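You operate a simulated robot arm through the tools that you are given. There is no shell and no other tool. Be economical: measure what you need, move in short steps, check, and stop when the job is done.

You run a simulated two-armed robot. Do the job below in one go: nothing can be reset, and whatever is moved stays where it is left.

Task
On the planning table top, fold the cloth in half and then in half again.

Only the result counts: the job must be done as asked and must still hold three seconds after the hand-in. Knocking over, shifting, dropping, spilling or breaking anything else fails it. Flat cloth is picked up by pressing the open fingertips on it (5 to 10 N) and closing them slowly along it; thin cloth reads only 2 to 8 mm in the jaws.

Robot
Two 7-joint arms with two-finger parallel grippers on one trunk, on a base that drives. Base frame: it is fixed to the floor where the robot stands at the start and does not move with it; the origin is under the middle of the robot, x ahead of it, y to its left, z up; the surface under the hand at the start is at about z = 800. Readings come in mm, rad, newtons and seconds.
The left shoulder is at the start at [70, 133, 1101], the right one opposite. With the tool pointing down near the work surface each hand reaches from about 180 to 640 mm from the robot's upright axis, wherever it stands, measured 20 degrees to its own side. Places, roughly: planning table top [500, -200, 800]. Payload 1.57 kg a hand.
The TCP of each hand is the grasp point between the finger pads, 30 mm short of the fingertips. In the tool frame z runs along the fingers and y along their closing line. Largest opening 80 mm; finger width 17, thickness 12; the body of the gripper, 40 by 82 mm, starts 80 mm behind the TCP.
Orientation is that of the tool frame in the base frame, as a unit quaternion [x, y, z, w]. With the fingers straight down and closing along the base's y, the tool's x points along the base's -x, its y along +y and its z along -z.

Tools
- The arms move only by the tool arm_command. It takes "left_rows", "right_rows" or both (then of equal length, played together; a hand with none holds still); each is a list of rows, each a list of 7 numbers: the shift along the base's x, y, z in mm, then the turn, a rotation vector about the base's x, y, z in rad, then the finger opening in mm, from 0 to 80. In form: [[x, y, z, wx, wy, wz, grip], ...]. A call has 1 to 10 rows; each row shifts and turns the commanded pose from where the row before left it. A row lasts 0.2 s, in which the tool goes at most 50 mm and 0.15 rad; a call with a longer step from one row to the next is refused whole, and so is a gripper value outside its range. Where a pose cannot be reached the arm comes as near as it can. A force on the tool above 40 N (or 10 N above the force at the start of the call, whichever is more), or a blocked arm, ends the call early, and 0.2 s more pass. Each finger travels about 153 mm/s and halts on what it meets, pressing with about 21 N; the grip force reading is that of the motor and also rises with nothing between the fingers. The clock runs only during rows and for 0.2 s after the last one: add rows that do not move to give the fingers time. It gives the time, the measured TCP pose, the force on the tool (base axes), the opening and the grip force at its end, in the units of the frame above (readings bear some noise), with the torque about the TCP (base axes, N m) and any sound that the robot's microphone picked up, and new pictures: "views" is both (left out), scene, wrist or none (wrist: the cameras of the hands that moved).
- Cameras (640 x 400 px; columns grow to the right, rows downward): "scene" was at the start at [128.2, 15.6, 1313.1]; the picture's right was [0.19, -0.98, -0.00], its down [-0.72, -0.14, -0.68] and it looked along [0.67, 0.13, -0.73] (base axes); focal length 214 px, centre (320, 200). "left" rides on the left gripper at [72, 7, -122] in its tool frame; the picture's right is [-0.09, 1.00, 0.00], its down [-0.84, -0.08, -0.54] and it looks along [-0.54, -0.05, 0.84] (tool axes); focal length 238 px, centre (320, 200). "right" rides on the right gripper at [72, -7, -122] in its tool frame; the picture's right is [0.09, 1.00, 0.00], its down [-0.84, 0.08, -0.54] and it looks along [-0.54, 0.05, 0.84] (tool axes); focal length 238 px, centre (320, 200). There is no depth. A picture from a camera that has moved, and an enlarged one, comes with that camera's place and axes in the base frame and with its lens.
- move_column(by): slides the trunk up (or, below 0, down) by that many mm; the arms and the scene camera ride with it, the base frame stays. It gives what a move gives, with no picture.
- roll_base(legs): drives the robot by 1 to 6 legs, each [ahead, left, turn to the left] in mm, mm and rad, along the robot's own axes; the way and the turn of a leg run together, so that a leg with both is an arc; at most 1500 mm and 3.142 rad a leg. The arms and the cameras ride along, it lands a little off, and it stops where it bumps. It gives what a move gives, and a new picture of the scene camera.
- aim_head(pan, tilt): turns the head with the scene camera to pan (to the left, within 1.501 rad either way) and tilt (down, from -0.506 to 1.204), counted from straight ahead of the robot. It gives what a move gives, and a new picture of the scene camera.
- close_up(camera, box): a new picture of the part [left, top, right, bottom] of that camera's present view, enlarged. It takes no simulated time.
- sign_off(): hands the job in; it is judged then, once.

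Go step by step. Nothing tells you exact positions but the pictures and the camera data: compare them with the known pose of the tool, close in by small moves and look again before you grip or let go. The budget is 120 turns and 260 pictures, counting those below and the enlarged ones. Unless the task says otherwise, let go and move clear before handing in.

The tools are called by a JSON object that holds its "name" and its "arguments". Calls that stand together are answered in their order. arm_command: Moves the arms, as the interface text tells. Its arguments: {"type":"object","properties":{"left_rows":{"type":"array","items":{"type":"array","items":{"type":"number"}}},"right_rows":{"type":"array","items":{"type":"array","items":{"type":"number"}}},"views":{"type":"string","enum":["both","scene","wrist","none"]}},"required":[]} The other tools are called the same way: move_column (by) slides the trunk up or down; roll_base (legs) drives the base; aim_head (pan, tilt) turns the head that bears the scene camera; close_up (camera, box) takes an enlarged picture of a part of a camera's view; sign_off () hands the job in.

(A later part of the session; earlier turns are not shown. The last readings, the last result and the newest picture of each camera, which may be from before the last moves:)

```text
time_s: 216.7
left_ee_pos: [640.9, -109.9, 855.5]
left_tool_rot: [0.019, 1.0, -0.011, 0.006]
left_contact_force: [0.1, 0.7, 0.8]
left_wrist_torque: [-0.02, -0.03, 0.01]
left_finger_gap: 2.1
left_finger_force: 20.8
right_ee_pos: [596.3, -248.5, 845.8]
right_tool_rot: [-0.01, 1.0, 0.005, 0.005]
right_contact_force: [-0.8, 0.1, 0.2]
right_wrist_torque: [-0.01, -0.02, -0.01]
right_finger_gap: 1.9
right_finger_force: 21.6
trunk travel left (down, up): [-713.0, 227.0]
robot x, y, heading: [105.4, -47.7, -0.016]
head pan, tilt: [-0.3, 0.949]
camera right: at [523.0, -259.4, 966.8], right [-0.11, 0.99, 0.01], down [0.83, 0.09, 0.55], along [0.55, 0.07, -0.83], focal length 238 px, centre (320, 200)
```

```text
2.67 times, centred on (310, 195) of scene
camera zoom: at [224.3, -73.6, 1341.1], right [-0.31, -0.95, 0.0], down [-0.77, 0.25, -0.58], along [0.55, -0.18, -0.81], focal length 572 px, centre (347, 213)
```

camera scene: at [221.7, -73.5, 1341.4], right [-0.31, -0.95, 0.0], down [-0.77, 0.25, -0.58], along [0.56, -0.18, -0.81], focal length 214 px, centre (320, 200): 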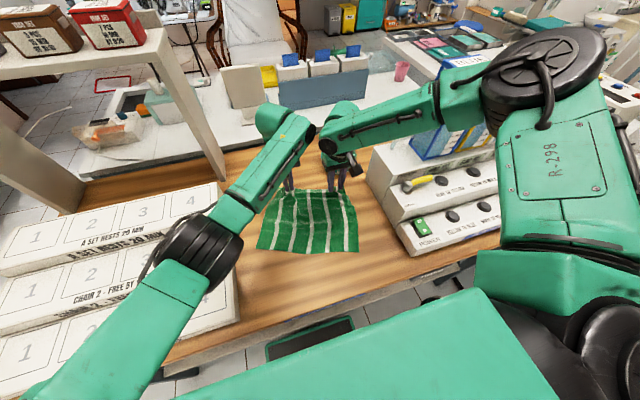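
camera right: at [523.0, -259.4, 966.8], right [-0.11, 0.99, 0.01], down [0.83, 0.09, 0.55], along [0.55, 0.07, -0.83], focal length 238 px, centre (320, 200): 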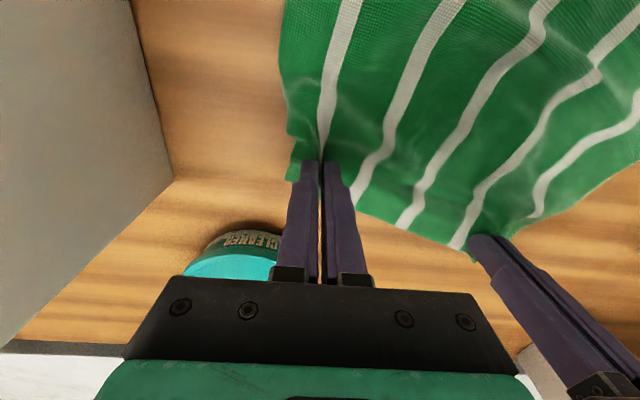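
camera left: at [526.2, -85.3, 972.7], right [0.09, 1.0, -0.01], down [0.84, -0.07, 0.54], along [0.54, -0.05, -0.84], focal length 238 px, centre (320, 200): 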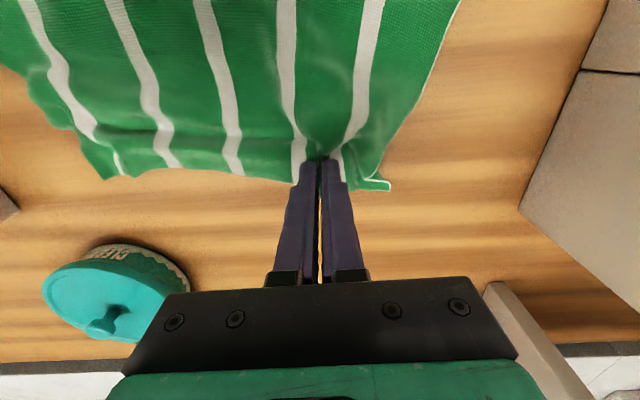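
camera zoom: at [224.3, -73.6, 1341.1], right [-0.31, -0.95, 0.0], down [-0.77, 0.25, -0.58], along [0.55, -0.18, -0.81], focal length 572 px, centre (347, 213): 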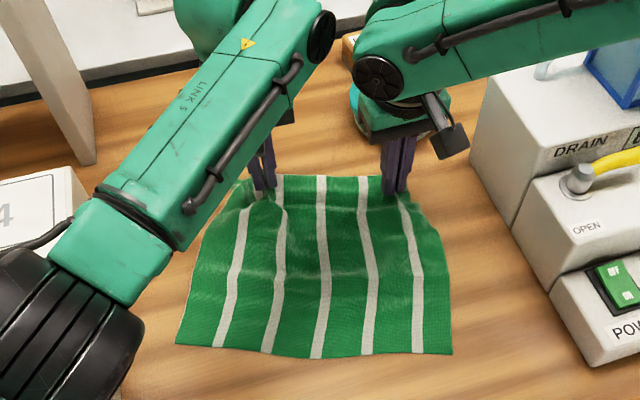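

The cloth is flat at full length, with both hands on the true hem. Now the half fold: raise the held edge with the trunk and swing it back over toward the front hem, from (490,18) to (398,-238).

{"name": "move_column", "arguments": {"by": 30}}

{"name": "arm_command", "arguments": {"left_rows": [[-9, 3, 0, 0, 0, 0, 0], [-10, 4, 0, 0, 0, 0, 0]], "right_rows": [[-9, 2, 5, 0, 0, 0, 0], [-10, 3, 4, 0, 0, 0, 0]], "views": "none"}}

{"name": "move_column", "arguments": {"by": 35}}

{"name": "arm_command", "arguments": {"left_rows": [[-10, 3, 0, 0, 0, 0, 0], [-14, 5, 0, 0, 0, 0, 0], [-14, 5, 0, 0, 0, 0, 0]], "right_rows": [[-10, 3, 0, 0, 0, 0, 0], [-14, 3, 0, 0, 0, 0, 0], [-14, 4, 0, 0, 0, 0, 0]], "views": "none"}}

{"name": "move_column", "arguments": {"by": 15}}

{"name": "roll_base", "arguments": {"legs": [[-50, 0, 0]]}}

{"name": "close_up", "arguments": {"camera": "scene", "box": [220, 120, 400, 270]}}

```text
time_s: 217.4
left_ee_pos: [641.4, -111.3, 884.2]
left_tool_rot: [0.019, 1.0, -0.01, 0.005]
left_contact_force: [0.0, 0.1, -0.8]
left_wrist_torque: [0.04, 0.01, -0.02]
left_finger_gap: 2.0
left_finger_force: 21.0
right_ee_pos: [597.4, -248.5, 876.9]
right_tool_rot: [-0.009, 1.0, 0.006, 0.006]
right_contact_force: [0.2, -0.3, 0.3]
right_wrist_torque: [0.01, 0.0, -0.03]
right_finger_gap: 2.1
right_finger_force: 21.2
trunk travel left (down, up): [-743.0, 197.0]
robot x, y, heading: [105.1, -50.9, -0.011]
head pan, tilt: [-0.3, 0.949]
```

```text
time_s: 218.0
left_ee_pos: [620.9, -101.7, 883.3]
left_tool_rot: [0.02, 1.0, -0.011, 0.006]
left_contact_force: [0.9, -0.3, 0.6]
left_wrist_torque: [-0.02, -0.01, 0.01]
left_finger_gap: 1.9
left_finger_force: 21.0
right_ee_pos: [577.8, -243.4, 885.5]
right_tool_rot: [-0.01, 1.0, 0.006, 0.006]
right_contact_force: [0.9, -0.1, 0.7]
right_wrist_torque: [-0.03, -0.02, -0.01]
right_finger_gap: 1.7
right_finger_force: 21.7
trunk travel left (down, up): [-743.0, 197.0]
robot x, y, heading: [101.5, -52.4, -0.005]
head pan, tilt: [-0.3, 0.949]
```

```text
time_s: 218.8
left_ee_pos: [622.3, -102.5, 918.5]
left_tool_rot: [0.02, 1.0, -0.01, 0.006]
left_contact_force: [0.5, -0.4, -0.2]
left_wrist_torque: [-0.01, 0.03, 0.02]
left_finger_gap: 2.1
left_finger_force: 21.2
right_ee_pos: [579.1, -244.7, 920.2]
right_tool_rot: [-0.01, 1.0, 0.005, 0.005]
right_contact_force: [-0.2, 0.5, -1.1]
right_wrist_torque: [0.01, -0.02, 0.0]
right_finger_gap: 1.8
right_finger_force: 21.3
trunk travel left (down, up): [-778.0, 162.0]
robot x, y, heading: [105.5, -51.9, -0.01]
head pan, tilt: [-0.3, 0.949]
```

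```text
time_s: 219.6
left_ee_pos: [581.6, -87.4, 918.8]
left_tool_rot: [0.019, 1.0, -0.011, 0.007]
left_contact_force: [-0.6, -1.8, 0.4]
left_wrist_torque: [-0.07, 0.03, -0.04]
left_finger_gap: 2.0
left_finger_force: 20.4
right_ee_pos: [539.9, -232.8, 919.8]
right_tool_rot: [-0.009, 1.0, 0.005, 0.006]
right_contact_force: [0.8, 2.6, -0.1]
right_wrist_torque: [0.03, -0.04, 0.02]
right_finger_gap: 2.1
right_finger_force: 20.6
trunk travel left (down, up): [-778.0, 162.0]
robot x, y, heading: [101.7, -52.1, -0.006]
head pan, tilt: [-0.3, 0.949]
```

```text
time_s: 220.2
left_ee_pos: [583.4, -86.5, 932.1]
left_tool_rot: [0.019, 1.0, -0.009, 0.007]
left_contact_force: [-0.4, -1.7, 0.3]
left_wrist_torque: [-0.05, 0.02, -0.03]
left_finger_gap: 2.2
left_finger_force: 20.9
right_ee_pos: [541.1, -233.6, 935.7]
right_tool_rot: [-0.009, 1.0, 0.006, 0.006]
right_contact_force: [0.4, 2.4, 0.1]
right_wrist_torque: [0.06, -0.06, 0.0]
right_finger_gap: 1.9
right_finger_force: 21.2
trunk travel left (down, up): [-793.0, 147.0]
robot x, y, heading: [105.3, -48.8, -0.01]
head pan, tilt: [-0.3, 0.949]
```

```text
time_s: 221.2
left_ee_pos: [536.3, -86.8, 930.4]
left_tool_rot: [0.018, 1.0, -0.01, 0.004]
left_contact_force: [0.4, -2.1, -0.3]
left_wrist_torque: [-0.04, 0.06, 0.04]
left_finger_gap: 1.9
left_finger_force: 20.5
right_ee_pos: [495.0, -233.6, 932.3]
right_tool_rot: [-0.01, 1.0, 0.005, 0.004]
right_contact_force: [1.6, 2.0, 0.1]
right_wrist_torque: [0.13, 0.01, 0.02]
right_finger_gap: 1.8
right_finger_force: 21.0
trunk travel left (down, up): [-793.0, 147.0]
robot x, y, heading: [56.2, -47.5, -0.007]
head pan, tilt: [-0.3, 0.949]
camera scene: at [180.4, -73.4, 1420.4], right [-0.3, -0.95, 0.0], down [-0.78, 0.25, -0.58], along [0.55, -0.18, -0.82], focal length 214 px, centre (320, 200)
```

scene: 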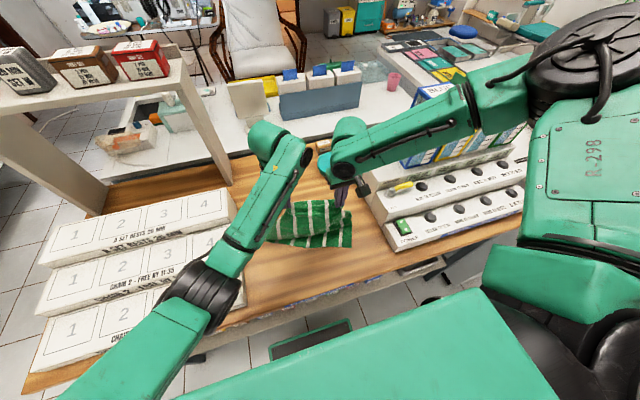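

```text
2.67 times, centred on (310, 195) of scene
camera zoom: at [180.4, -73.4, 1420.4], right [-0.3, -0.95, 0.0], down [-0.78, 0.25, -0.58], along [0.55, -0.18, -0.82], focal length 572 px, centre (347, 213)
```

zoom: 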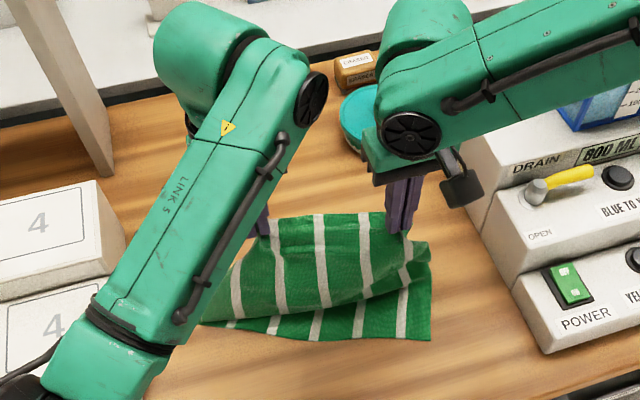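

The front hem stayed in place. Continuing the arc down onto it.

{"name": "arm_command", "arguments": {"left_rows": [[-12, 8, 0, 0, 0, 0, 0], [-12, 8, 0, 0, 0, 0, 0]], "right_rows": [[-13, 7, 0, 0, 0, 0, 0], [-13, 7, 0, 0, 0, 0, 0]], "views": "none"}}

{"name": "move_column", "arguments": {"by": -22}}

{"name": "arm_command", "arguments": {"left_rows": [[-10, 7, 0, 0, 0, 0, 0], [-10, 6, 0, 0, 0, 0, 0]], "right_rows": [[-13, 6, 0, 0, 0, 0, 0], [-12, 5, 0, 0, 0, 0, 0]], "views": "none"}}

{"name": "move_column", "arguments": {"by": -30}}

{"name": "arm_command", "arguments": {"left_rows": [[-8, 4, 0, 0, 0, 0, 0], [-8, 4, 0, 0, 0, 0, 0]], "right_rows": [[-10, 3, 0, 0, 0, 0, 0], [-10, 2, 0, 0, 0, 0, 0]], "views": "none"}}

{"name": "move_column", "arguments": {"by": -25}}

{"name": "close_up", "arguments": {"camera": "scene", "box": [220, 130, 400, 280]}}

{"name": "close_up", "arguments": {"camera": "right", "box": [160, 40, 640, 260]}}

```text
time_s: 221.8
left_ee_pos: [507.6, -68.0, 931.3]
left_tool_rot: [0.019, 1.0, -0.012, 0.005]
left_contact_force: [-1.4, -5.6, 0.1]
left_wrist_torque: [-0.2, 0.06, -0.04]
left_finger_gap: 2.1
left_finger_force: 20.5
right_ee_pos: [465.9, -217.1, 934.6]
right_tool_rot: [-0.01, 1.0, 0.005, 0.006]
right_contact_force: [1.5, 5.6, -0.5]
right_wrist_torque: [0.17, -0.05, 0.02]
right_finger_gap: 2.2
right_finger_force: 20.3
trunk travel left (down, up): [-793.0, 147.0]
robot x, y, heading: [54.9, -50.4, -0.012]
head pan, tilt: [-0.3, 0.949]
```

```text
time_s: 222.4
left_ee_pos: [507.4, -68.2, 911.3]
left_tool_rot: [0.02, 1.0, -0.011, 0.007]
left_contact_force: [-1.7, -6.9, -0.1]
left_wrist_torque: [-0.22, 0.09, -0.02]
left_finger_gap: 1.8
left_finger_force: 20.3
right_ee_pos: [464.2, -218.8, 912.7]
right_tool_rot: [-0.01, 1.0, 0.005, 0.006]
right_contact_force: [2.1, 5.9, -1.4]
right_wrist_torque: [0.2, -0.04, 0.03]
right_finger_gap: 2.1
right_finger_force: 20.8
trunk travel left (down, up): [-771.0, 169.0]
robot x, y, heading: [57.1, -51.8, -0.013]
head pan, tilt: [-0.3, 0.949]
```

```text
time_s: 223.0
left_ee_pos: [485.1, -56.4, 911.4]
left_tool_rot: [0.019, 1.0, -0.012, 0.006]
left_contact_force: [-2.8, -10.1, 0.5]
left_wrist_torque: [-0.31, 0.1, -0.09]
left_finger_gap: 2.1
left_finger_force: 20.7
right_ee_pos: [438.6, -206.7, 912.5]
right_tool_rot: [-0.011, 1.0, 0.006, 0.007]
right_contact_force: [2.1, 9.7, -0.2]
right_wrist_torque: [0.27, -0.11, 0.06]
right_finger_gap: 2.0
right_finger_force: 21.2
trunk travel left (down, up): [-771.0, 169.0]
robot x, y, heading: [55.3, -49.7, -0.009]
head pan, tilt: [-0.3, 0.949]
```

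```text
time_s: 223.8
left_ee_pos: [486.3, -55.8, 880.7]
left_tool_rot: [0.019, 1.0, -0.01, 0.006]
left_contact_force: [-4.1, -11.3, 0.9]
left_wrist_torque: [-0.38, 0.1, -0.1]
left_finger_gap: 2.3
left_finger_force: 20.8
right_ee_pos: [440.0, -207.6, 883.0]
right_tool_rot: [-0.011, 1.0, 0.006, 0.006]
right_contact_force: [3.5, 11.2, -1.0]
right_wrist_torque: [0.36, -0.14, 0.09]
right_finger_gap: 2.4
right_finger_force: 20.5
trunk travel left (down, up): [-741.0, 199.0]
robot x, y, heading: [54.9, -53.2, -0.016]
head pan, tilt: [-0.3, 0.949]
```

```text
time_s: 224.4
left_ee_pos: [469.8, -49.0, 881.7]
left_tool_rot: [0.019, 1.0, -0.011, 0.006]
left_contact_force: [-4.4, -18.1, -0.9]
left_wrist_torque: [-0.54, 0.14, -0.03]
left_finger_gap: 1.9
left_finger_force: 21.0
right_ee_pos: [419.3, -203.0, 883.2]
right_tool_rot: [-0.01, 1.0, 0.006, 0.007]
right_contact_force: [6.1, 17.2, -0.7]
right_wrist_torque: [0.56, -0.17, 0.08]
right_finger_gap: 2.1
right_finger_force: 20.7
trunk travel left (down, up): [-741.0, 199.0]
robot x, y, heading: [50.6, -52.8, -0.007]
head pan, tilt: [-0.3, 0.949]
```

```text
time_s: 225.1
left_ee_pos: [471.1, -48.4, 856.0]
left_tool_rot: [0.019, 1.0, -0.011, 0.006]
left_contact_force: [-6.2, -19.6, 0.2]
left_wrist_torque: [-0.56, 0.19, -0.08]
left_finger_gap: 1.8
left_finger_force: 20.4
right_ee_pos: [419.2, -203.0, 858.2]
right_tool_rot: [-0.011, 1.0, 0.008, 0.007]
right_contact_force: [6.4, 18.8, -1.0]
right_wrist_torque: [0.62, -0.21, 0.11]
right_finger_gap: 2.5
right_finger_force: 21.2
trunk travel left (down, up): [-716.0, 224.0]
robot x, y, heading: [54.8, -52.5, -0.008]
head pan, tilt: [-0.3, 0.949]
```

```text
2.67 times, centred on (310, 205) of scene
camera zoom: at [174.1, -73.1, 1344.0], right [-0.3, -0.95, 0.0], down [-0.77, 0.25, -0.58], along [0.55, -0.18, -0.81], focal length 572 px, centre (347, 187)
```

zoom: 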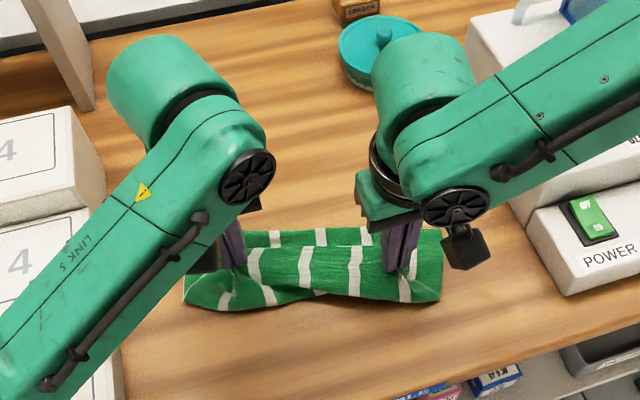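

```text
1.33 times, centred on (400, 150) of right
camera zoom: at [345.4, -213.3, 977.8], right [-0.11, 0.99, 0.01], down [0.83, 0.09, 0.55], along [0.55, 0.07, -0.83], focal length 318 px, centre (213, 267)
```

zoom: 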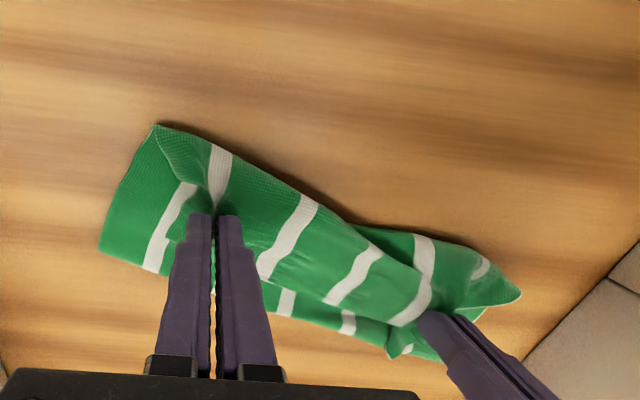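

The fold is over; I'll relax the sideways tension, set the edge down on the front hem, release, and look.

{"name": "arm_command", "arguments": {"left_rows": [[-2, -4, -6, 0, 0, 0, 0], [0, -3, -8, 0, 0, 0, 0], [0, 0, -3, 0, 0, 0, 0], [0, 0, 0, 0, 0, 0, 8], [0, 0, 0, 0, 0, 0, 20], [0, 0, 10, 0, 0, 0, 20], [0, 0, 35, 0, 0, 0, 20], [0, 0, 40, 0, 0, 0, 20], [0, 25, 40, 0, 0, 0, 20], [0, 35, 20, 0, 0, 0, 20]], "right_rows": [[-1, 4, -7, 0, 0, 0, 0], [0, 3, -8, 0, 0, 0, 0], [0, 0, -4, 0, 0, 0, 0], [0, 0, 0, 0, 0, 0, 8], [0, 0, 0, 0, 0, 0, 20], [0, 0, 10, 0, 0, 0, 20], [0, 0, 35, 0, 0, 0, 20], [0, 0, 40, 0, 0, 0, 20], [0, -35, 40, 0, 0, 0, 20], [0, -45, 20, 0, 0, 0, 20]], "views": "none"}}

{"name": "close_up", "arguments": {"camera": "scene", "box": [220, 130, 400, 270]}}

{"name": "close_up", "arguments": {"camera": "right", "box": [280, 20, 640, 240]}}

```text
refused: row 9 steps farther than a row can; nothing moved
```

```text
2.86 times, centred on (310, 200) of scene
camera zoom: at [174.1, -73.1, 1344.0], right [-0.3, -0.95, 0.0], down [-0.77, 0.25, -0.58], along [0.55, -0.18, -0.81], focal length 613 px, centre (349, 200)
```

zoom: 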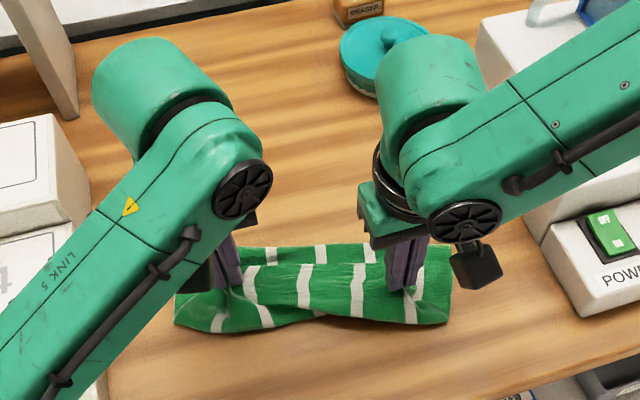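

```text
1.78 times, centred on (460, 130) of right
camera zoom: at [345.4, -213.3, 977.8], right [-0.11, 0.99, 0.01], down [0.83, 0.09, 0.55], along [0.55, 0.07, -0.83], focal length 424 px, centre (71, 324)
```

zoom: 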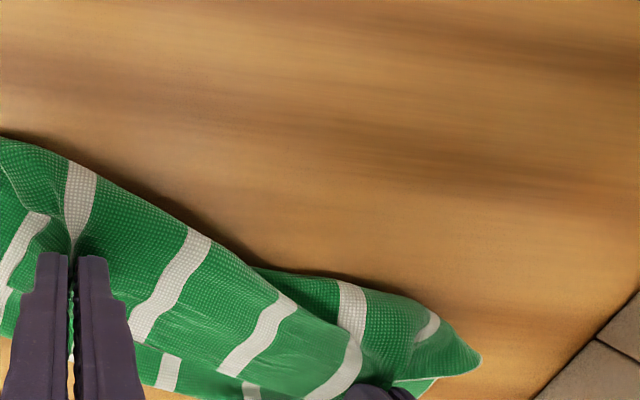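

The command was refused for one oversized step; I'll resend with smaller ones.

{"name": "arm_command", "arguments": {"left_rows": [[-2, -4, -6, 0, 0, 0, 0], [0, -3, -8, 0, 0, 0, 0], [0, 0, -3, 0, 0, 0, 0], [0, 0, 0, 0, 0, 0, 8], [0, 0, 0, 0, 0, 0, 20], [0, 0, 10, 0, 0, 0, 20], [0, 0, 35, 0, 0, 0, 20], [0, 0, 40, 0, 0, 0, 20], [0, 20, 35, 0, 0, 0, 20], [0, 40, 10, 0, 0, 0, 20]], "right_rows": [[-1, 4, -7, 0, 0, 0, 0], [0, 3, -8, 0, 0, 0, 0], [0, 0, -4, 0, 0, 0, 0], [0, 0, 0, 0, 0, 0, 8], [0, 0, 0, 0, 0, 0, 20], [0, 0, 10, 0, 0, 0, 20], [0, 0, 35, 0, 0, 0, 20], [0, 0, 40, 0, 0, 0, 20], [0, -20, 35, 0, 0, 0, 20], [0, -40, 10, 0, 0, 0, 20]], "views": "none"}}

{"name": "close_up", "arguments": {"camera": "scene", "box": [220, 130, 400, 270]}}

{"name": "close_up", "arguments": {"camera": "right", "box": [240, 20, 640, 240]}}

```text
time_s: 227.3
left_ee_pos: [469.2, 4.1, 965.7]
left_tool_rot: [0.019, 1.0, -0.01, 0.007]
left_contact_force: [0.4, 0.5, -0.5]
left_wrist_torque: [0.0, 0.0, -0.04]
left_finger_gap: 20.1
left_finger_force: 0.2
right_ee_pos: [414.5, -258.5, 969.1]
right_tool_rot: [-0.01, 1.0, 0.005, 0.006]
right_contact_force: [-0.8, 0.8, -0.5]
right_wrist_torque: [-0.01, -0.01, 0.01]
right_finger_gap: 19.9
right_finger_force: 0.1
trunk travel left (down, up): [-716.0, 224.0]
robot x, y, heading: [57.6, -45.7, -0.008]
head pan, tilt: [-0.3, 0.949]
```

```text
2.86 times, centred on (310, 200) of scene
camera zoom: at [172.9, -73.0, 1344.2], right [-0.3, -0.95, 0.0], down [-0.77, 0.25, -0.58], along [0.56, -0.18, -0.81], focal length 613 px, centre (349, 200)
```

zoom: 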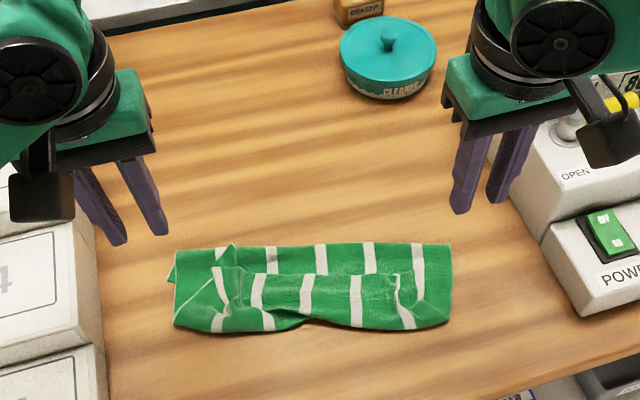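

```text
1.60 times, centred on (440, 130) of right
camera zoom: at [340.7, -269.1, 1089.3], right [-0.11, 0.99, 0.01], down [0.83, 0.09, 0.55], along [0.55, 0.07, -0.83], focal length 381 px, centre (128, 312)
```

zoom: 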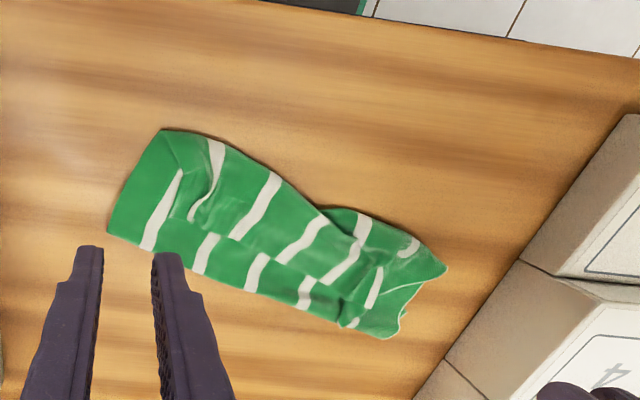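

The first fold is down as a flat strip, with its axis from about (417,-253) to (496,6). For the second fold the left hand will bring the left end over to the right end. I'll clear the right arm, shift the base right, and bring the left hand over the left end.

{"name": "arm_command", "arguments": {"right_rows": [[0, 0, 35, 0, 0, 0, 20], [-10, 0, 35, 0, 0, 0, 20], [-15, 0, 20, 0, 0, 0, 20]], "views": "none"}}

{"name": "roll_base", "arguments": {"legs": [[0, -100, 0]]}}

{"name": "arm_command", "arguments": {"left_rows": [[3, 15, -15, 0, 0, 0, 24], [4, 16, -20, 0, 0, 0, 24], [4, 16, -25, 0, 0, 0, 24], [4, 16, -25, 0, 0, 0, 24], [4, 14, -25, 0, 0, 0, 24], [0, 0, -6, 0, 0, 0, 24], [0, 0, 0, 0, 0, 0, 24]], "views": "wrist"}}

```text
time_s: 228.1
left_ee_pos: [469.2, 3.6, 966.4]
left_tool_rot: [0.018, 1.0, -0.009, 0.007]
left_contact_force: [-0.3, -0.8, 0.1]
left_wrist_torque: [-0.01, 0.0, 0.05]
left_finger_gap: 20.0
left_finger_force: 0.0
right_ee_pos: [390.0, -260.2, 1059.1]
right_tool_rot: [-0.011, 1.0, 0.005, 0.005]
right_contact_force: [-0.8, 0.4, -0.3]
right_wrist_torque: [0.01, -0.01, 0.02]
right_finger_gap: 20.0
right_finger_force: 0.1
trunk travel left (down, up): [-716.0, 224.0]
robot x, y, heading: [55.0, -50.6, -0.009]
head pan, tilt: [-0.3, 0.949]
```

```text
time_s: 229.2
left_ee_pos: [468.9, -94.5, 964.8]
left_tool_rot: [0.017, 1.0, -0.011, 0.006]
left_contact_force: [0.3, -0.3, 0.2]
left_wrist_torque: [-0.02, 0.0, 0.01]
left_finger_gap: 20.1
left_finger_force: 0.1
right_ee_pos: [389.1, -359.6, 1058.9]
right_tool_rot: [-0.012, 1.0, 0.005, 0.006]
right_contact_force: [-0.1, 0.0, -0.4]
right_wrist_torque: [-0.02, 0.0, -0.05]
right_finger_gap: 20.3
right_finger_force: 0.1
trunk travel left (down, up): [-716.0, 224.0]
robot x, y, heading: [55.8, -153.5, -0.011]
head pan, tilt: [-0.3, 0.949]
camera scene: at [173.4, -172.7, 1344.1], right [-0.3, -0.95, 0.0], down [-0.78, 0.24, -0.58], along [0.55, -0.18, -0.81], focal length 214 px, centre (320, 200)
```

scene: 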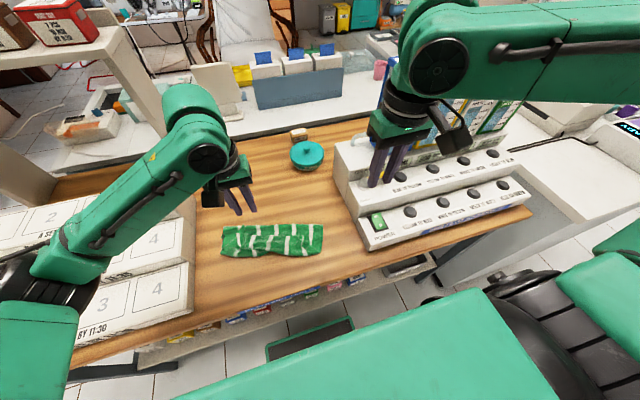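

```text
time_s: 230.8
left_ee_pos: [488.3, -17.5, 848.5]
left_tool_rot: [0.017, 1.0, -0.01, 0.006]
left_contact_force: [0.4, 0.0, -0.2]
left_wrist_torque: [0.02, 0.01, 0.01]
left_finger_gap: 24.1
left_finger_force: 0.2
right_ee_pos: [389.5, -359.3, 1059.5]
right_tool_rot: [-0.011, 1.0, 0.005, 0.006]
right_contact_force: [-0.3, 0.3, 0.9]
right_wrist_torque: [-0.01, 0.0, -0.01]
right_finger_gap: 19.9
right_finger_force: 0.1
trunk travel left (down, up): [-716.0, 224.0]
robot x, y, heading: [53.9, -149.9, -0.007]
head pan, tilt: [-0.3, 0.949]
camera left: at [414.2, -5.8, 968.7], right [0.13, 0.99, -0.02], down [0.83, -0.09, 0.55], along [0.55, -0.09, -0.83], focal length 238 px, centre (320, 200)
```

left: 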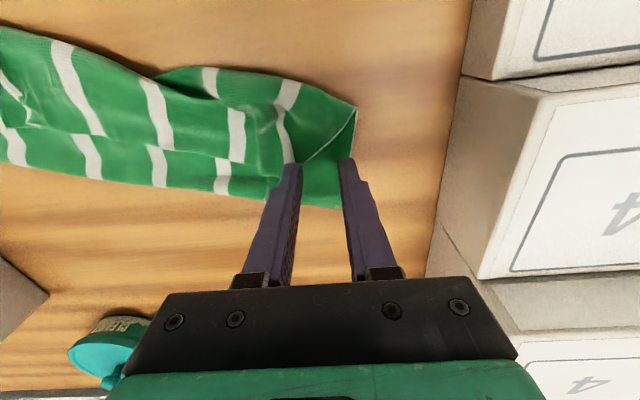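

{"name": "arm_command", "arguments": {"left_rows": [[0, -3, -6, 0, 0, 0, 24], [0, -3, -5, 0, 0, 0, 24], [0, 0, -3, 0, 0, 0, 24], [0, 0, -2, 0, 0, 0, 24], [0, 0, 0, 0, 0, 0, 24]], "views": "none"}}

```text
time_s: 232.0
left_ee_pos: [488.5, -26.2, 834.9]
left_tool_rot: [0.017, 1.0, -0.01, 0.007]
left_contact_force: [1.2, 0.0, 6.0]
left_wrist_torque: [-0.1, -0.03, -0.01]
left_finger_gap: 24.1
left_finger_force: 0.1
right_ee_pos: [389.4, -359.4, 1058.4]
right_tool_rot: [-0.01, 1.0, 0.005, 0.007]
right_contact_force: [0.4, -0.1, -0.2]
right_wrist_torque: [-0.04, -0.01, -0.02]
right_finger_gap: 20.2
right_finger_force: 0.0
trunk travel left (down, up): [-716.0, 224.0]
robot x, y, heading: [53.8, -151.5, -0.009]
head pan, tilt: [-0.3, 0.949]
```

Light contact so far. I'll press a bit more firmly to take all the layers, close slowly, and lift slightly.

{"name": "arm_command", "arguments": {"left_rows": [[0, 0, -0.9, 0, 0, 0, 24], [0, 0, -0.3, 0, 0, 0, 21], [0, 0, 0, 0, 0, 0, 17], [0, 0, 0, 0, 0, 0, 13], [0, 0, 0, 0, 0, 0, 9], [0, 0, 0, 0, 0, 0, 5], [0, 0, 0, 0, 0, 0, 1], [0, 0, 0, 0, 0, 0, 0], [0, 0, 8, 0, 0, 0, 0], [0, -5, 25, 0, 0, 0, 0]], "views": "wrist"}}

{"name": "close_up", "arguments": {"camera": "scene", "box": [200, 160, 360, 280]}}

```text
time_s: 234.2
left_ee_pos: [487.7, -29.2, 863.3]
left_tool_rot: [0.017, 1.0, -0.009, 0.005]
left_contact_force: [0.2, 1.0, 1.4]
left_wrist_torque: [0.0, -0.01, -0.02]
left_finger_gap: 1.8
left_finger_force: 20.9
right_ee_pos: [390.0, -360.2, 1058.8]
right_tool_rot: [-0.01, 1.0, 0.007, 0.006]
right_contact_force: [-0.7, 0.4, -0.3]
right_wrist_torque: [0.02, 0.0, 0.02]
right_finger_gap: 20.1
right_finger_force: 0.0
trunk travel left (down, up): [-716.0, 224.0]
robot x, y, heading: [55.6, -150.9, -0.005]
head pan, tilt: [-0.3, 0.949]
camera left: at [413.6, -19.3, 984.3], right [0.13, 0.99, -0.02], down [0.83, -0.1, 0.55], along [0.55, -0.08, -0.83], focal length 238 px, centre (320, 200)
```

left: 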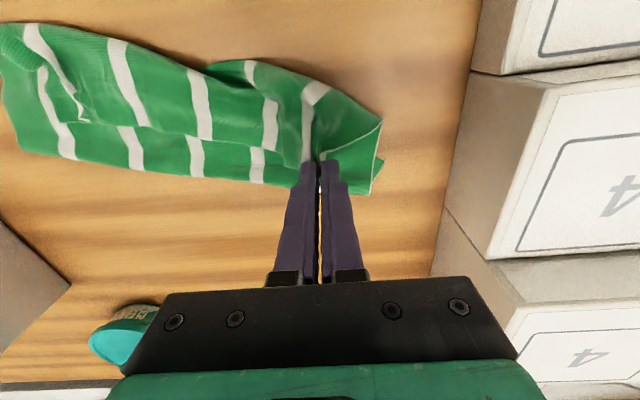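

```text
3.33 times, centred on (280, 220) of scene
camera zoom: at [172.6, -174.6, 1344.0], right [-0.3, -0.95, 0.0], down [-0.77, 0.25, -0.58], along [0.56, -0.18, -0.81], focal length 715 px, centre (453, 133)
```

zoom: 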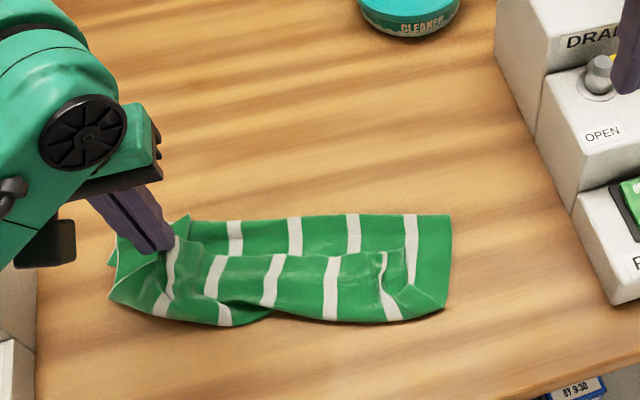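

The end is gripped. I'll raise it with the trunk and start moving right, then check that all layers come along.

{"name": "move_column", "arguments": {"by": 60}}

{"name": "arm_command", "arguments": {"left_rows": [[-3, -10, 0, 0, 0, 0, 0], [-4, -14, 0, 0, 0, 0, 0], [-4, -14, 0, 0, 0, 0, 0], [0, 0, 0, 0, 0, 0, 0]], "views": "none"}}

{"name": "close_up", "arguments": {"camera": "scene", "box": [200, 150, 360, 270]}}

```text
time_s: 235.2
left_ee_pos: [488.6, -31.1, 924.7]
left_tool_rot: [0.018, 1.0, -0.01, 0.007]
left_contact_force: [0.6, 0.6, -0.1]
left_wrist_torque: [-0.04, -0.02, 0.0]
left_finger_gap: 1.7
left_finger_force: 21.1
right_ee_pos: [390.8, -361.5, 1119.6]
right_tool_rot: [-0.012, 1.0, 0.005, 0.006]
right_contact_force: [0.5, 0.9, 0.6]
right_wrist_torque: [-0.01, 0.02, 0.03]
right_finger_gap: 20.2
right_finger_force: 0.0
trunk travel left (down, up): [-776.0, 164.0]
robot x, y, heading: [52.1, -153.6, -0.01]
head pan, tilt: [-0.3, 0.949]
```

```text
time_s: 236.2
left_ee_pos: [477.1, -65.7, 923.6]
left_tool_rot: [0.016, 1.0, -0.009, 0.006]
left_contact_force: [0.1, 0.0, -0.3]
left_wrist_torque: [0.02, 0.0, -0.01]
left_finger_gap: 1.6
left_finger_force: 21.1
right_ee_pos: [390.9, -360.0, 1119.0]
right_tool_rot: [-0.01, 1.0, 0.005, 0.007]
right_contact_force: [-1.2, 0.3, -0.7]
right_wrist_torque: [-0.01, 0.02, -0.01]
right_finger_gap: 20.1
right_finger_force: 0.1
trunk travel left (down, up): [-776.0, 164.0]
robot x, y, heading: [54.8, -151.8, -0.007]
head pan, tilt: [-0.3, 0.949]
```

```text
3.33 times, centred on (280, 210) of scene
camera zoom: at [173.5, -173.5, 1404.1], right [-0.3, -0.95, 0.0], down [-0.78, 0.25, -0.58], along [0.55, -0.18, -0.81], focal length 715 px, centre (453, 167)
```

zoom: 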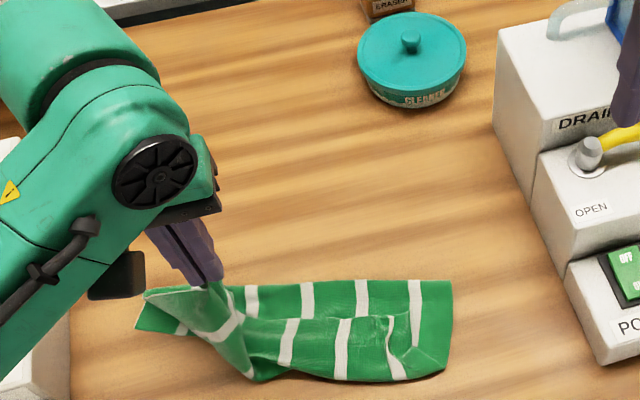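

Most of the end lifted. I'll carry it across to the right end and lower it.

{"name": "arm_command", "arguments": {"left_rows": [[-4, -14, 3, 0, 0, 0, 0], [-5, -16, 3, 0, 0, 0, 0], [-5, -17, 2, 0, 0, 0, 0], [-5, -17, 0, 0, 0, 0, 0], [-6, -17, 0, 0, 0, 0, 0], [-6, -17, 0, 0, 0, 0, 0]], "views": "none"}}

{"name": "move_column", "arguments": {"by": -25}}

{"name": "arm_command", "arguments": {"left_rows": [[-6, -16, 0, 0, 0, 0, 0], [-6, -16, 0, 0, 0, 0, 0], [-5, -16, 0, 0, 0, 0, 0], [-4, -12, 0, 0, 0, 0, 0], [0, 0, 0, 0, 0, 0, 0]], "views": "none"}}

{"name": "move_column", "arguments": {"by": -35}}

{"name": "arm_command", "arguments": {"left_rows": [[0, 0, -10, 0, 0, 0, 0], [0, 0, 0, 0, 0, 0, 0]], "views": "wrist"}}

{"name": "close_up", "arguments": {"camera": "scene", "box": [200, 160, 360, 280]}}

```text
time_s: 237.6
left_ee_pos: [447.6, -166.5, 933.1]
left_tool_rot: [0.017, 1.0, -0.009, 0.007]
left_contact_force: [-0.1, 0.6, -0.1]
left_wrist_torque: [0.01, -0.02, -0.02]
left_finger_gap: 1.9
left_finger_force: 20.8
right_ee_pos: [390.3, -360.2, 1118.1]
right_tool_rot: [-0.012, 1.0, 0.007, 0.005]
right_contact_force: [-0.4, 0.0, -0.3]
right_wrist_torque: [0.01, 0.01, 0.0]
right_finger_gap: 19.9
right_finger_force: 0.2
trunk travel left (down, up): [-776.0, 164.0]
robot x, y, heading: [55.6, -150.1, -0.003]
head pan, tilt: [-0.3, 0.949]
```

```text
time_s: 238.3
left_ee_pos: [447.0, -165.8, 908.8]
left_tool_rot: [0.017, 1.0, -0.01, 0.005]
left_contact_force: [-0.6, -0.2, 0.7]
left_wrist_torque: [0.01, -0.01, 0.03]
left_finger_gap: 1.6
left_finger_force: 20.7
right_ee_pos: [391.2, -360.3, 1093.8]
right_tool_rot: [-0.011, 1.0, 0.005, 0.007]
right_contact_force: [0.6, 0.2, 0.6]
right_wrist_torque: [-0.01, 0.01, -0.01]
right_finger_gap: 20.1
right_finger_force: 0.0
trunk travel left (down, up): [-751.0, 189.0]
robot x, y, heading: [52.6, -152.2, -0.009]
head pan, tilt: [-0.3, 0.949]
```

```text
time_s: 239.6
left_ee_pos: [426.1, -227.4, 907.8]
left_tool_rot: [0.017, 1.0, -0.01, 0.005]
left_contact_force: [-0.5, 0.1, 0.1]
left_wrist_torque: [-0.05, -0.03, -0.03]
left_finger_gap: 1.8
left_finger_force: 21.2
right_ee_pos: [390.5, -359.5, 1093.4]
right_tool_rot: [-0.011, 1.0, 0.005, 0.006]
right_contact_force: [-0.5, 0.7, -0.4]
right_wrist_torque: [-0.01, 0.02, -0.01]
right_finger_gap: 20.0
right_finger_force: 0.0
trunk travel left (down, up): [-751.0, 189.0]
robot x, y, heading: [52.5, -149.5, -0.011]
head pan, tilt: [-0.3, 0.949]
```

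```text
time_s: 240.3
left_ee_pos: [425.7, -226.9, 873.9]
left_tool_rot: [0.016, 1.0, -0.009, 0.006]
left_contact_force: [-0.5, 0.4, 0.6]
left_wrist_torque: [0.01, 0.0, -0.01]
left_finger_gap: 1.9
left_finger_force: 21.3
right_ee_pos: [391.2, -360.4, 1057.7]
right_tool_rot: [-0.011, 1.0, 0.006, 0.006]
right_contact_force: [-0.8, 0.7, 0.1]
right_wrist_torque: [0.0, 0.02, 0.04]
right_finger_gap: 19.9
right_finger_force: 0.2
trunk travel left (down, up): [-716.0, 224.0]
robot x, y, heading: [52.3, -154.6, -0.009]
head pan, tilt: [-0.3, 0.949]
```

```text
time_s: 240.9
left_ee_pos: [426.1, -226.3, 863.2]
left_tool_rot: [0.017, 1.0, -0.01, 0.006]
left_contact_force: [-0.9, -0.4, 0.3]
left_wrist_torque: [0.02, 0.04, 0.03]
left_finger_gap: 1.7
left_finger_force: 21.2
right_ee_pos: [390.0, -360.0, 1059.2]
right_tool_rot: [-0.011, 1.0, 0.005, 0.006]
right_contact_force: [0.1, -0.2, -0.3]
right_wrist_torque: [0.02, 0.0, 0.0]
right_finger_gap: 19.8
right_finger_force: 0.1
trunk travel left (down, up): [-716.0, 224.0]
robot x, y, heading: [54.1, -149.1, -0.005]
head pan, tilt: [-0.3, 0.949]
camera left: at [352.6, -215.2, 983.7], right [0.13, 0.99, -0.02], down [0.83, -0.1, 0.55], along [0.55, -0.09, -0.83], focal length 238 px, centre (320, 200)
```

left: 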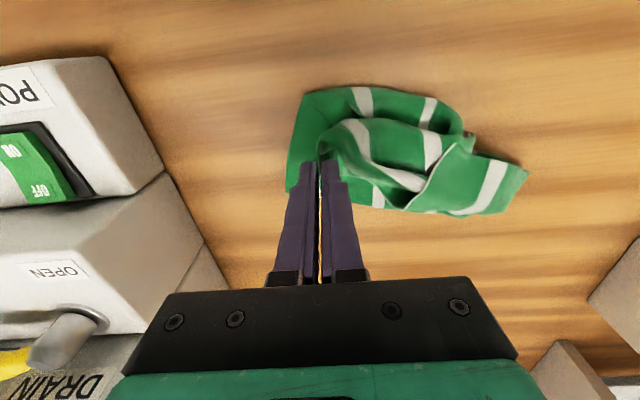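

```text
3.33 times, centred on (280, 220) of scene
camera zoom: at [173.3, -173.8, 1344.1], right [-0.3, -0.95, 0.0], down [-0.78, 0.25, -0.58], along [0.56, -0.18, -0.81], focal length 715 px, centre (453, 133)
```

zoom: 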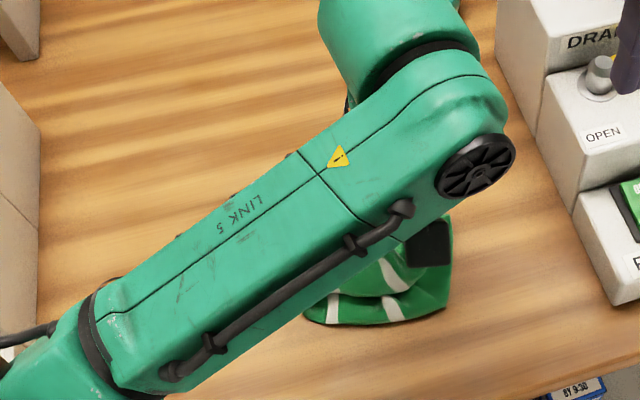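

The strip is folded over, but one lower layer stayed behind as a flap on the left, ending near (486,-74). I'll set this end down, release, and then bring the flap over too.

{"name": "arm_command", "arguments": {"left_rows": [[0, -2, -12, 0, 0, 0, 0], [0, 0, -10, 0, 0, 0, 0], [0, 0, 0, 0, 0, 0, 8], [0, 0, 0, 0, 0, 0, 20], [0, 0, 12, 0, 0, 0, 20], [0, 0, 35, 0, 0, 0, 20], [5, 20, 30, 0, 0, 0, 20], [10, 40, 10, 0, 0, 0, 20], [10, 40, 0, 0, 0, 0, 20], [10, 25, 0, 0, 0, 0, 20]], "views": "wrist"}}

```text
time_s: 243.1
left_ee_pos: [459.9, -102.9, 930.0]
left_tool_rot: [0.017, 1.0, -0.01, 0.006]
left_contact_force: [-0.4, 0.3, -0.1]
left_wrist_torque: [0.0, 0.01, -0.01]
left_finger_gap: 20.2
left_finger_force: 0.0
right_ee_pos: [390.6, -359.2, 1058.4]
right_tool_rot: [-0.011, 1.0, 0.005, 0.007]
right_contact_force: [0.5, -0.1, -0.4]
right_wrist_torque: [0.03, 0.01, 0.03]
right_finger_gap: 19.8
right_finger_force: 0.2
trunk travel left (down, up): [-716.0, 224.0]
robot x, y, heading: [52.2, -152.9, -0.013]
head pan, tilt: [-0.3, 0.949]
camera left: at [386.5, -90.8, 1050.4], right [0.13, 0.99, -0.02], down [0.83, -0.1, 0.55], along [0.55, -0.09, -0.83], focal length 238 px, centre (320, 200)
```

left: 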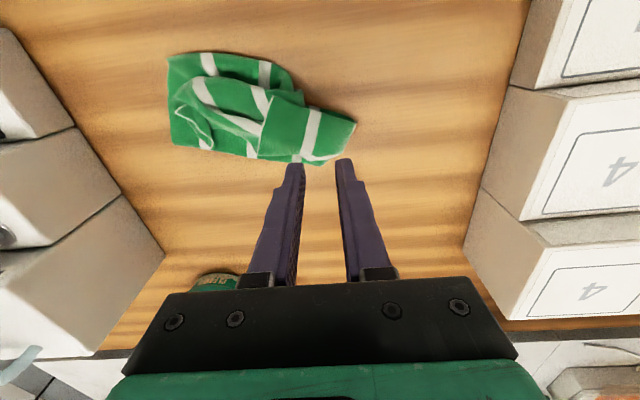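

{"name": "arm_command", "arguments": {"left_rows": [[5, -1, -25, 0, 0, 0, 22], [5, -1, -30, 0, 0, 0, 22], [4, -1, -25, 0, 0, 0, 22], [0, 0, -10, 0, 0, 0, 22], [0, 0, -4, 0, 0, 0, 22], [0, 0, -2, 0, 0, 0, 22], [0, 0, 0, 0, 0, 0, 22]], "views": "wrist"}}

```text
time_s: 244.7
left_ee_pos: [475.4, -106.1, 833.4]
left_tool_rot: [0.016, 1.0, -0.01, 0.008]
left_contact_force: [0.4, 1.5, 12.2]
left_wrist_torque: [-0.17, 0.01, 0.03]
left_finger_gap: 21.3
left_finger_force: 0.0
right_ee_pos: [388.4, -359.4, 1059.3]
right_tool_rot: [-0.011, 1.0, 0.005, 0.007]
right_contact_force: [-0.3, -0.1, -0.3]
right_wrist_torque: [0.03, 0.0, -0.01]
right_finger_gap: 20.1
right_finger_force: 0.2
trunk travel left (down, up): [-716.0, 224.0]
robot x, y, heading: [53.6, -151.7, -0.007]
head pan, tilt: [-0.3, 0.949]
camera left: at [401.3, -94.9, 953.9], right [0.13, 0.99, -0.02], down [0.82, -0.09, 0.56], along [0.55, -0.09, -0.83], focal length 238 px, centre (320, 200)
```

left: 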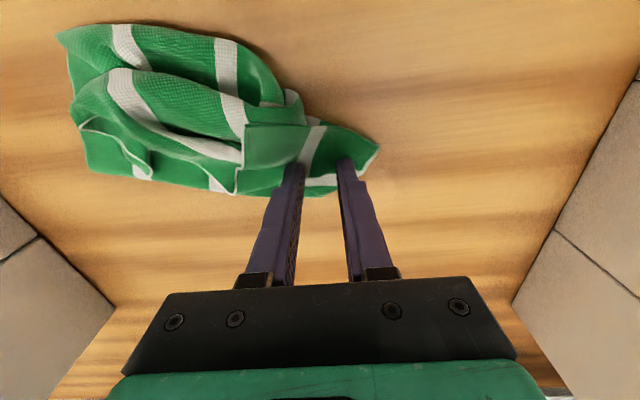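

Contact is good (12 N). I'll close on the flap, lift it, and fold it over onto the pack.

{"name": "arm_command", "arguments": {"left_rows": [[0, 0, 0, 0, 0, 0, 18], [0, 0, 0, 0, 0, 0, 14], [0, 0, 0, 0, 0, 0, 10], [0, 0, 0, 0, 0, 0, 6], [0, 0, 0, 0, 0, 0, 2], [0, 0, 0, 0, 0, 0, 0], [0, 0, 0, 0, 0, 0, 0], [-2, -3, 20, 0, 0, 0, 0], [-5, -6, 22, 0, 0, 0, 0], [-7, -9, 18, 0, 0, 0, 0]], "views": "none"}}

{"name": "arm_command", "arguments": {"left_rows": [[-9, -11, 5, 0, 0, 0, 0], [-10, -12, 0, 0, 0, 0, 0], [-9, -12, -5, 0, 0, 0, 0], [-9, -12, -12, 0, 0, 0, 0], [-9, -11, -16, 0, 0, 0, 0], [0, -2, -16, 0, 0, 0, 0], [0, 0, 0, 0, 0, 0, 0]], "views": "wrist"}}

```text
time_s: 246.9
left_ee_pos: [460.2, -122.9, 892.7]
left_tool_rot: [0.017, 1.0, -0.01, 0.006]
left_contact_force: [-0.6, -0.5, -0.5]
left_wrist_torque: [-0.02, -0.02, -0.05]
left_finger_gap: 0.2
left_finger_force: 20.7
right_ee_pos: [390.1, -360.2, 1058.8]
right_tool_rot: [-0.011, 1.0, 0.005, 0.006]
right_contact_force: [0.0, -0.4, -0.8]
right_wrist_torque: [-0.03, 0.0, 0.01]
right_finger_gap: 19.8
right_finger_force: 0.2
trunk travel left (down, up): [-716.0, 224.0]
robot x, y, heading: [50.6, -150.4, -0.005]
head pan, tilt: [-0.3, 0.949]
```

```text
time_s: 248.5
left_ee_pos: [414.9, -184.6, 848.7]
left_tool_rot: [0.017, 1.0, -0.01, 0.005]
left_contact_force: [-1.2, -0.4, 0.1]
left_wrist_torque: [0.01, -0.04, -0.03]
left_finger_gap: 0.0
left_finger_force: 21.4
right_ee_pos: [389.7, -359.6, 1059.6]
right_tool_rot: [-0.011, 1.0, 0.005, 0.006]
right_contact_force: [-0.5, 0.6, -0.1]
right_wrist_torque: [0.02, 0.0, 0.06]
right_finger_gap: 19.5
right_finger_force: 0.1
trunk travel left (down, up): [-716.0, 224.0]
robot x, y, heading: [55.1, -150.9, -0.011]
head pan, tilt: [-0.3, 0.949]
camera left: at [340.6, -172.4, 969.0], right [0.13, 0.99, -0.02], down [0.83, -0.1, 0.55], along [0.55, -0.09, -0.83], focal length 238 px, centre (320, 200)
```

left: 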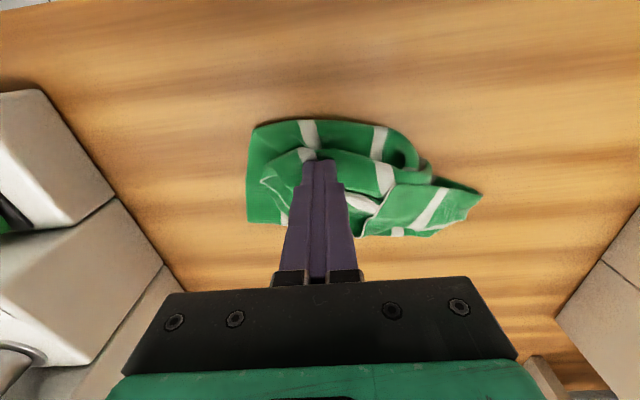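

The grip slipped off the flap. I'll try again with a wider opening.

{"name": "arm_command", "arguments": {"left_rows": [[0, 5, 35, 0, 0, 0, 10], [18, 26, 10, 0, 0, 0, 30], [18, 27, 0, 0, 0, 0, 30], [19, 27, -5, 0, 0, 0, 30], [0, 0, -30, 0, 0, 0, 30], [0, 0, -15, 0, 0, 0, 30], [0, 0, -6, 0, 0, 0, 30], [0, 0, -3, 0, 0, 0, 30], [0, 0, -1.5, 0, 0, 0, 30], [0, 0, 0, 0, 0, 0, 30]], "views": "wrist"}}

```text
time_s: 250.7
left_ee_pos: [469.0, -99.2, 834.2]
left_tool_rot: [0.018, 1.0, -0.011, 0.008]
left_contact_force: [0.2, -0.1, 17.1]
left_wrist_torque: [-0.34, 0.07, 0.03]
left_finger_gap: 30.0
left_finger_force: 0.1
right_ee_pos: [388.3, -358.8, 1059.6]
right_tool_rot: [-0.011, 1.0, 0.005, 0.007]
right_contact_force: [-0.3, -0.3, -0.1]
right_wrist_torque: [0.02, 0.02, 0.01]
right_finger_gap: 20.2
right_finger_force: 0.0
trunk travel left (down, up): [-716.0, 224.0]
robot x, y, heading: [51.4, -156.0, -0.011]
head pan, tilt: [-0.3, 0.949]
camera left: at [394.6, -88.9, 954.1], right [0.13, 0.99, -0.02], down [0.82, -0.09, 0.56], along [0.55, -0.09, -0.83], focal length 238 px, centre (320, 200)
```

left: 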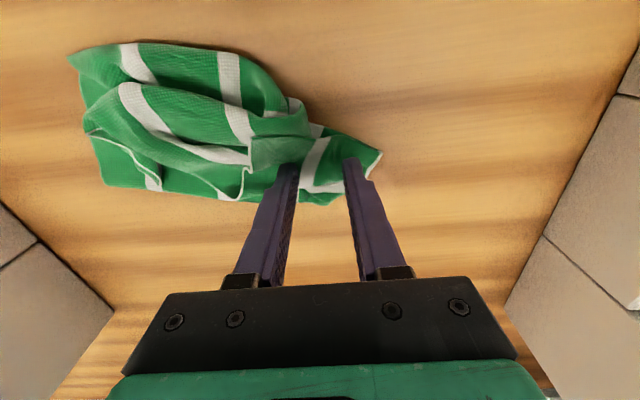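

{"name": "arm_command", "arguments": {"left_rows": [[0, 0, 4, 0, 0, 0, 26], [3, 6, 0, -0.04, 0, 0, 22], [0, 0, -4, -0.03, 0, 0, 22], [0, 0, -1.5, 0, 0, 0, 22], [0, 0, 0, 0, 0, 0, 22]], "views": "none"}}

```text
time_s: 251.9
left_ee_pos: [472.7, -95.2, 833.0]
left_tool_rot: [0.016, 0.999, -0.045, 0.011]
left_contact_force: [2.1, 1.5, 26.4]
left_wrist_torque: [0.39, -0.03, -0.05]
left_finger_gap: 22.2
left_finger_force: 0.8
right_ee_pos: [388.4, -359.8, 1058.5]
right_tool_rot: [-0.012, 1.0, 0.005, 0.007]
right_contact_force: [0.2, -0.2, -0.9]
right_wrist_torque: [0.0, 0.02, -0.01]
right_finger_gap: 20.2
right_finger_force: 0.0
trunk travel left (down, up): [-716.0, 224.0]
robot x, y, heading: [50.6, -151.9, -0.005]
head pan, tilt: [-0.3, 0.949]
5 turns are left
```

Few turns remain, so I'll do the whole flap move in one chain: ease, close, lift, carry over, set down, release and move clear.

{"name": "arm_command", "arguments": {"left_rows": [[0, 0, 0.6, 0.03, 0, 0, 20], [0, 0, 0, 0, 0, 0, 16], [0, 0, 0, 0, 0, 0, 12], [0, 0, 0, 0, 0, 0, 9], [0, 0, 0, 0, 0, 0, 6], [0, 0, 0, 0, 0, 0, 3], [0, 0, 0, 0, 0, 0, 0], [0, 0, 0, 0, 0, 0, 0], [0, 0, 8, 0, 0, 0, 0], [-2, -3, 18, 0, 0, 0, 0]], "views": "none"}}

{"name": "arm_command", "arguments": {"left_rows": [[-6, -8, 18, 0, 0, 0, 0], [-8, -11, 14, 0, 0, 0, 0], [-9, -12, 5, 0, 0, 0, 0], [-10, -13, 0, 0, 0, 0, 0], [-10, -13, -8, 0, 0, 0, 0], [-9, -12, -15, 0, 0, 0, 0], [-8, -10, -18, 0, 0, 0, 0], [0, 0, -8, 0, 0, 0, 0], [0, 0, 0, 0, 0, 0, 0]], "views": "wrist"}}

```text
time_s: 254.1
left_ee_pos: [468.8, -96.1, 857.5]
left_tool_rot: [0.018, 0.999, -0.029, 0.005]
left_contact_force: [0.2, -0.2, -0.7]
left_wrist_torque: [0.02, 0.01, -0.03]
left_finger_gap: 1.9
left_finger_force: 21.3
right_ee_pos: [390.0, -360.8, 1059.2]
right_tool_rot: [-0.011, 1.0, 0.005, 0.006]
right_contact_force: [-0.1, -0.4, -0.1]
right_wrist_torque: [0.0, -0.02, 0.01]
right_finger_gap: 20.0
right_finger_force: 0.2
trunk travel left (down, up): [-716.0, 224.0]
robot x, y, heading: [53.5, -150.7, -0.008]
head pan, tilt: [-0.3, 0.949]
```

```text
time_s: 256.1
left_ee_pos: [411.6, -175.0, 846.8]
left_tool_rot: [0.017, 0.999, -0.029, 0.006]
left_contact_force: [-0.2, 0.4, 1.1]
left_wrist_torque: [0.0, 0.01, 0.01]
left_finger_gap: 2.1
left_finger_force: 20.8
right_ee_pos: [390.9, -359.5, 1059.0]
right_tool_rot: [-0.012, 1.0, 0.005, 0.006]
right_contact_force: [-0.5, 0.0, 0.1]
right_wrist_torque: [-0.01, 0.03, 0.0]
right_finger_gap: 19.9
right_finger_force: 0.1
trunk travel left (down, up): [-716.0, 224.0]
robot x, y, heading: [50.9, -154.6, -0.008]
head pan, tilt: [-0.3, 0.949]
camera left: at [338.0, -158.9, 966.3], right [0.13, 0.99, -0.06], down [0.83, -0.07, 0.56], along [0.55, -0.12, -0.83], focal length 238 px, centre (320, 200)
4 turns are left
```

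left: 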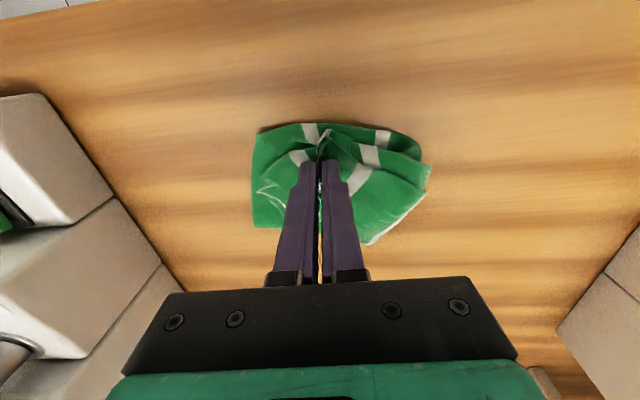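

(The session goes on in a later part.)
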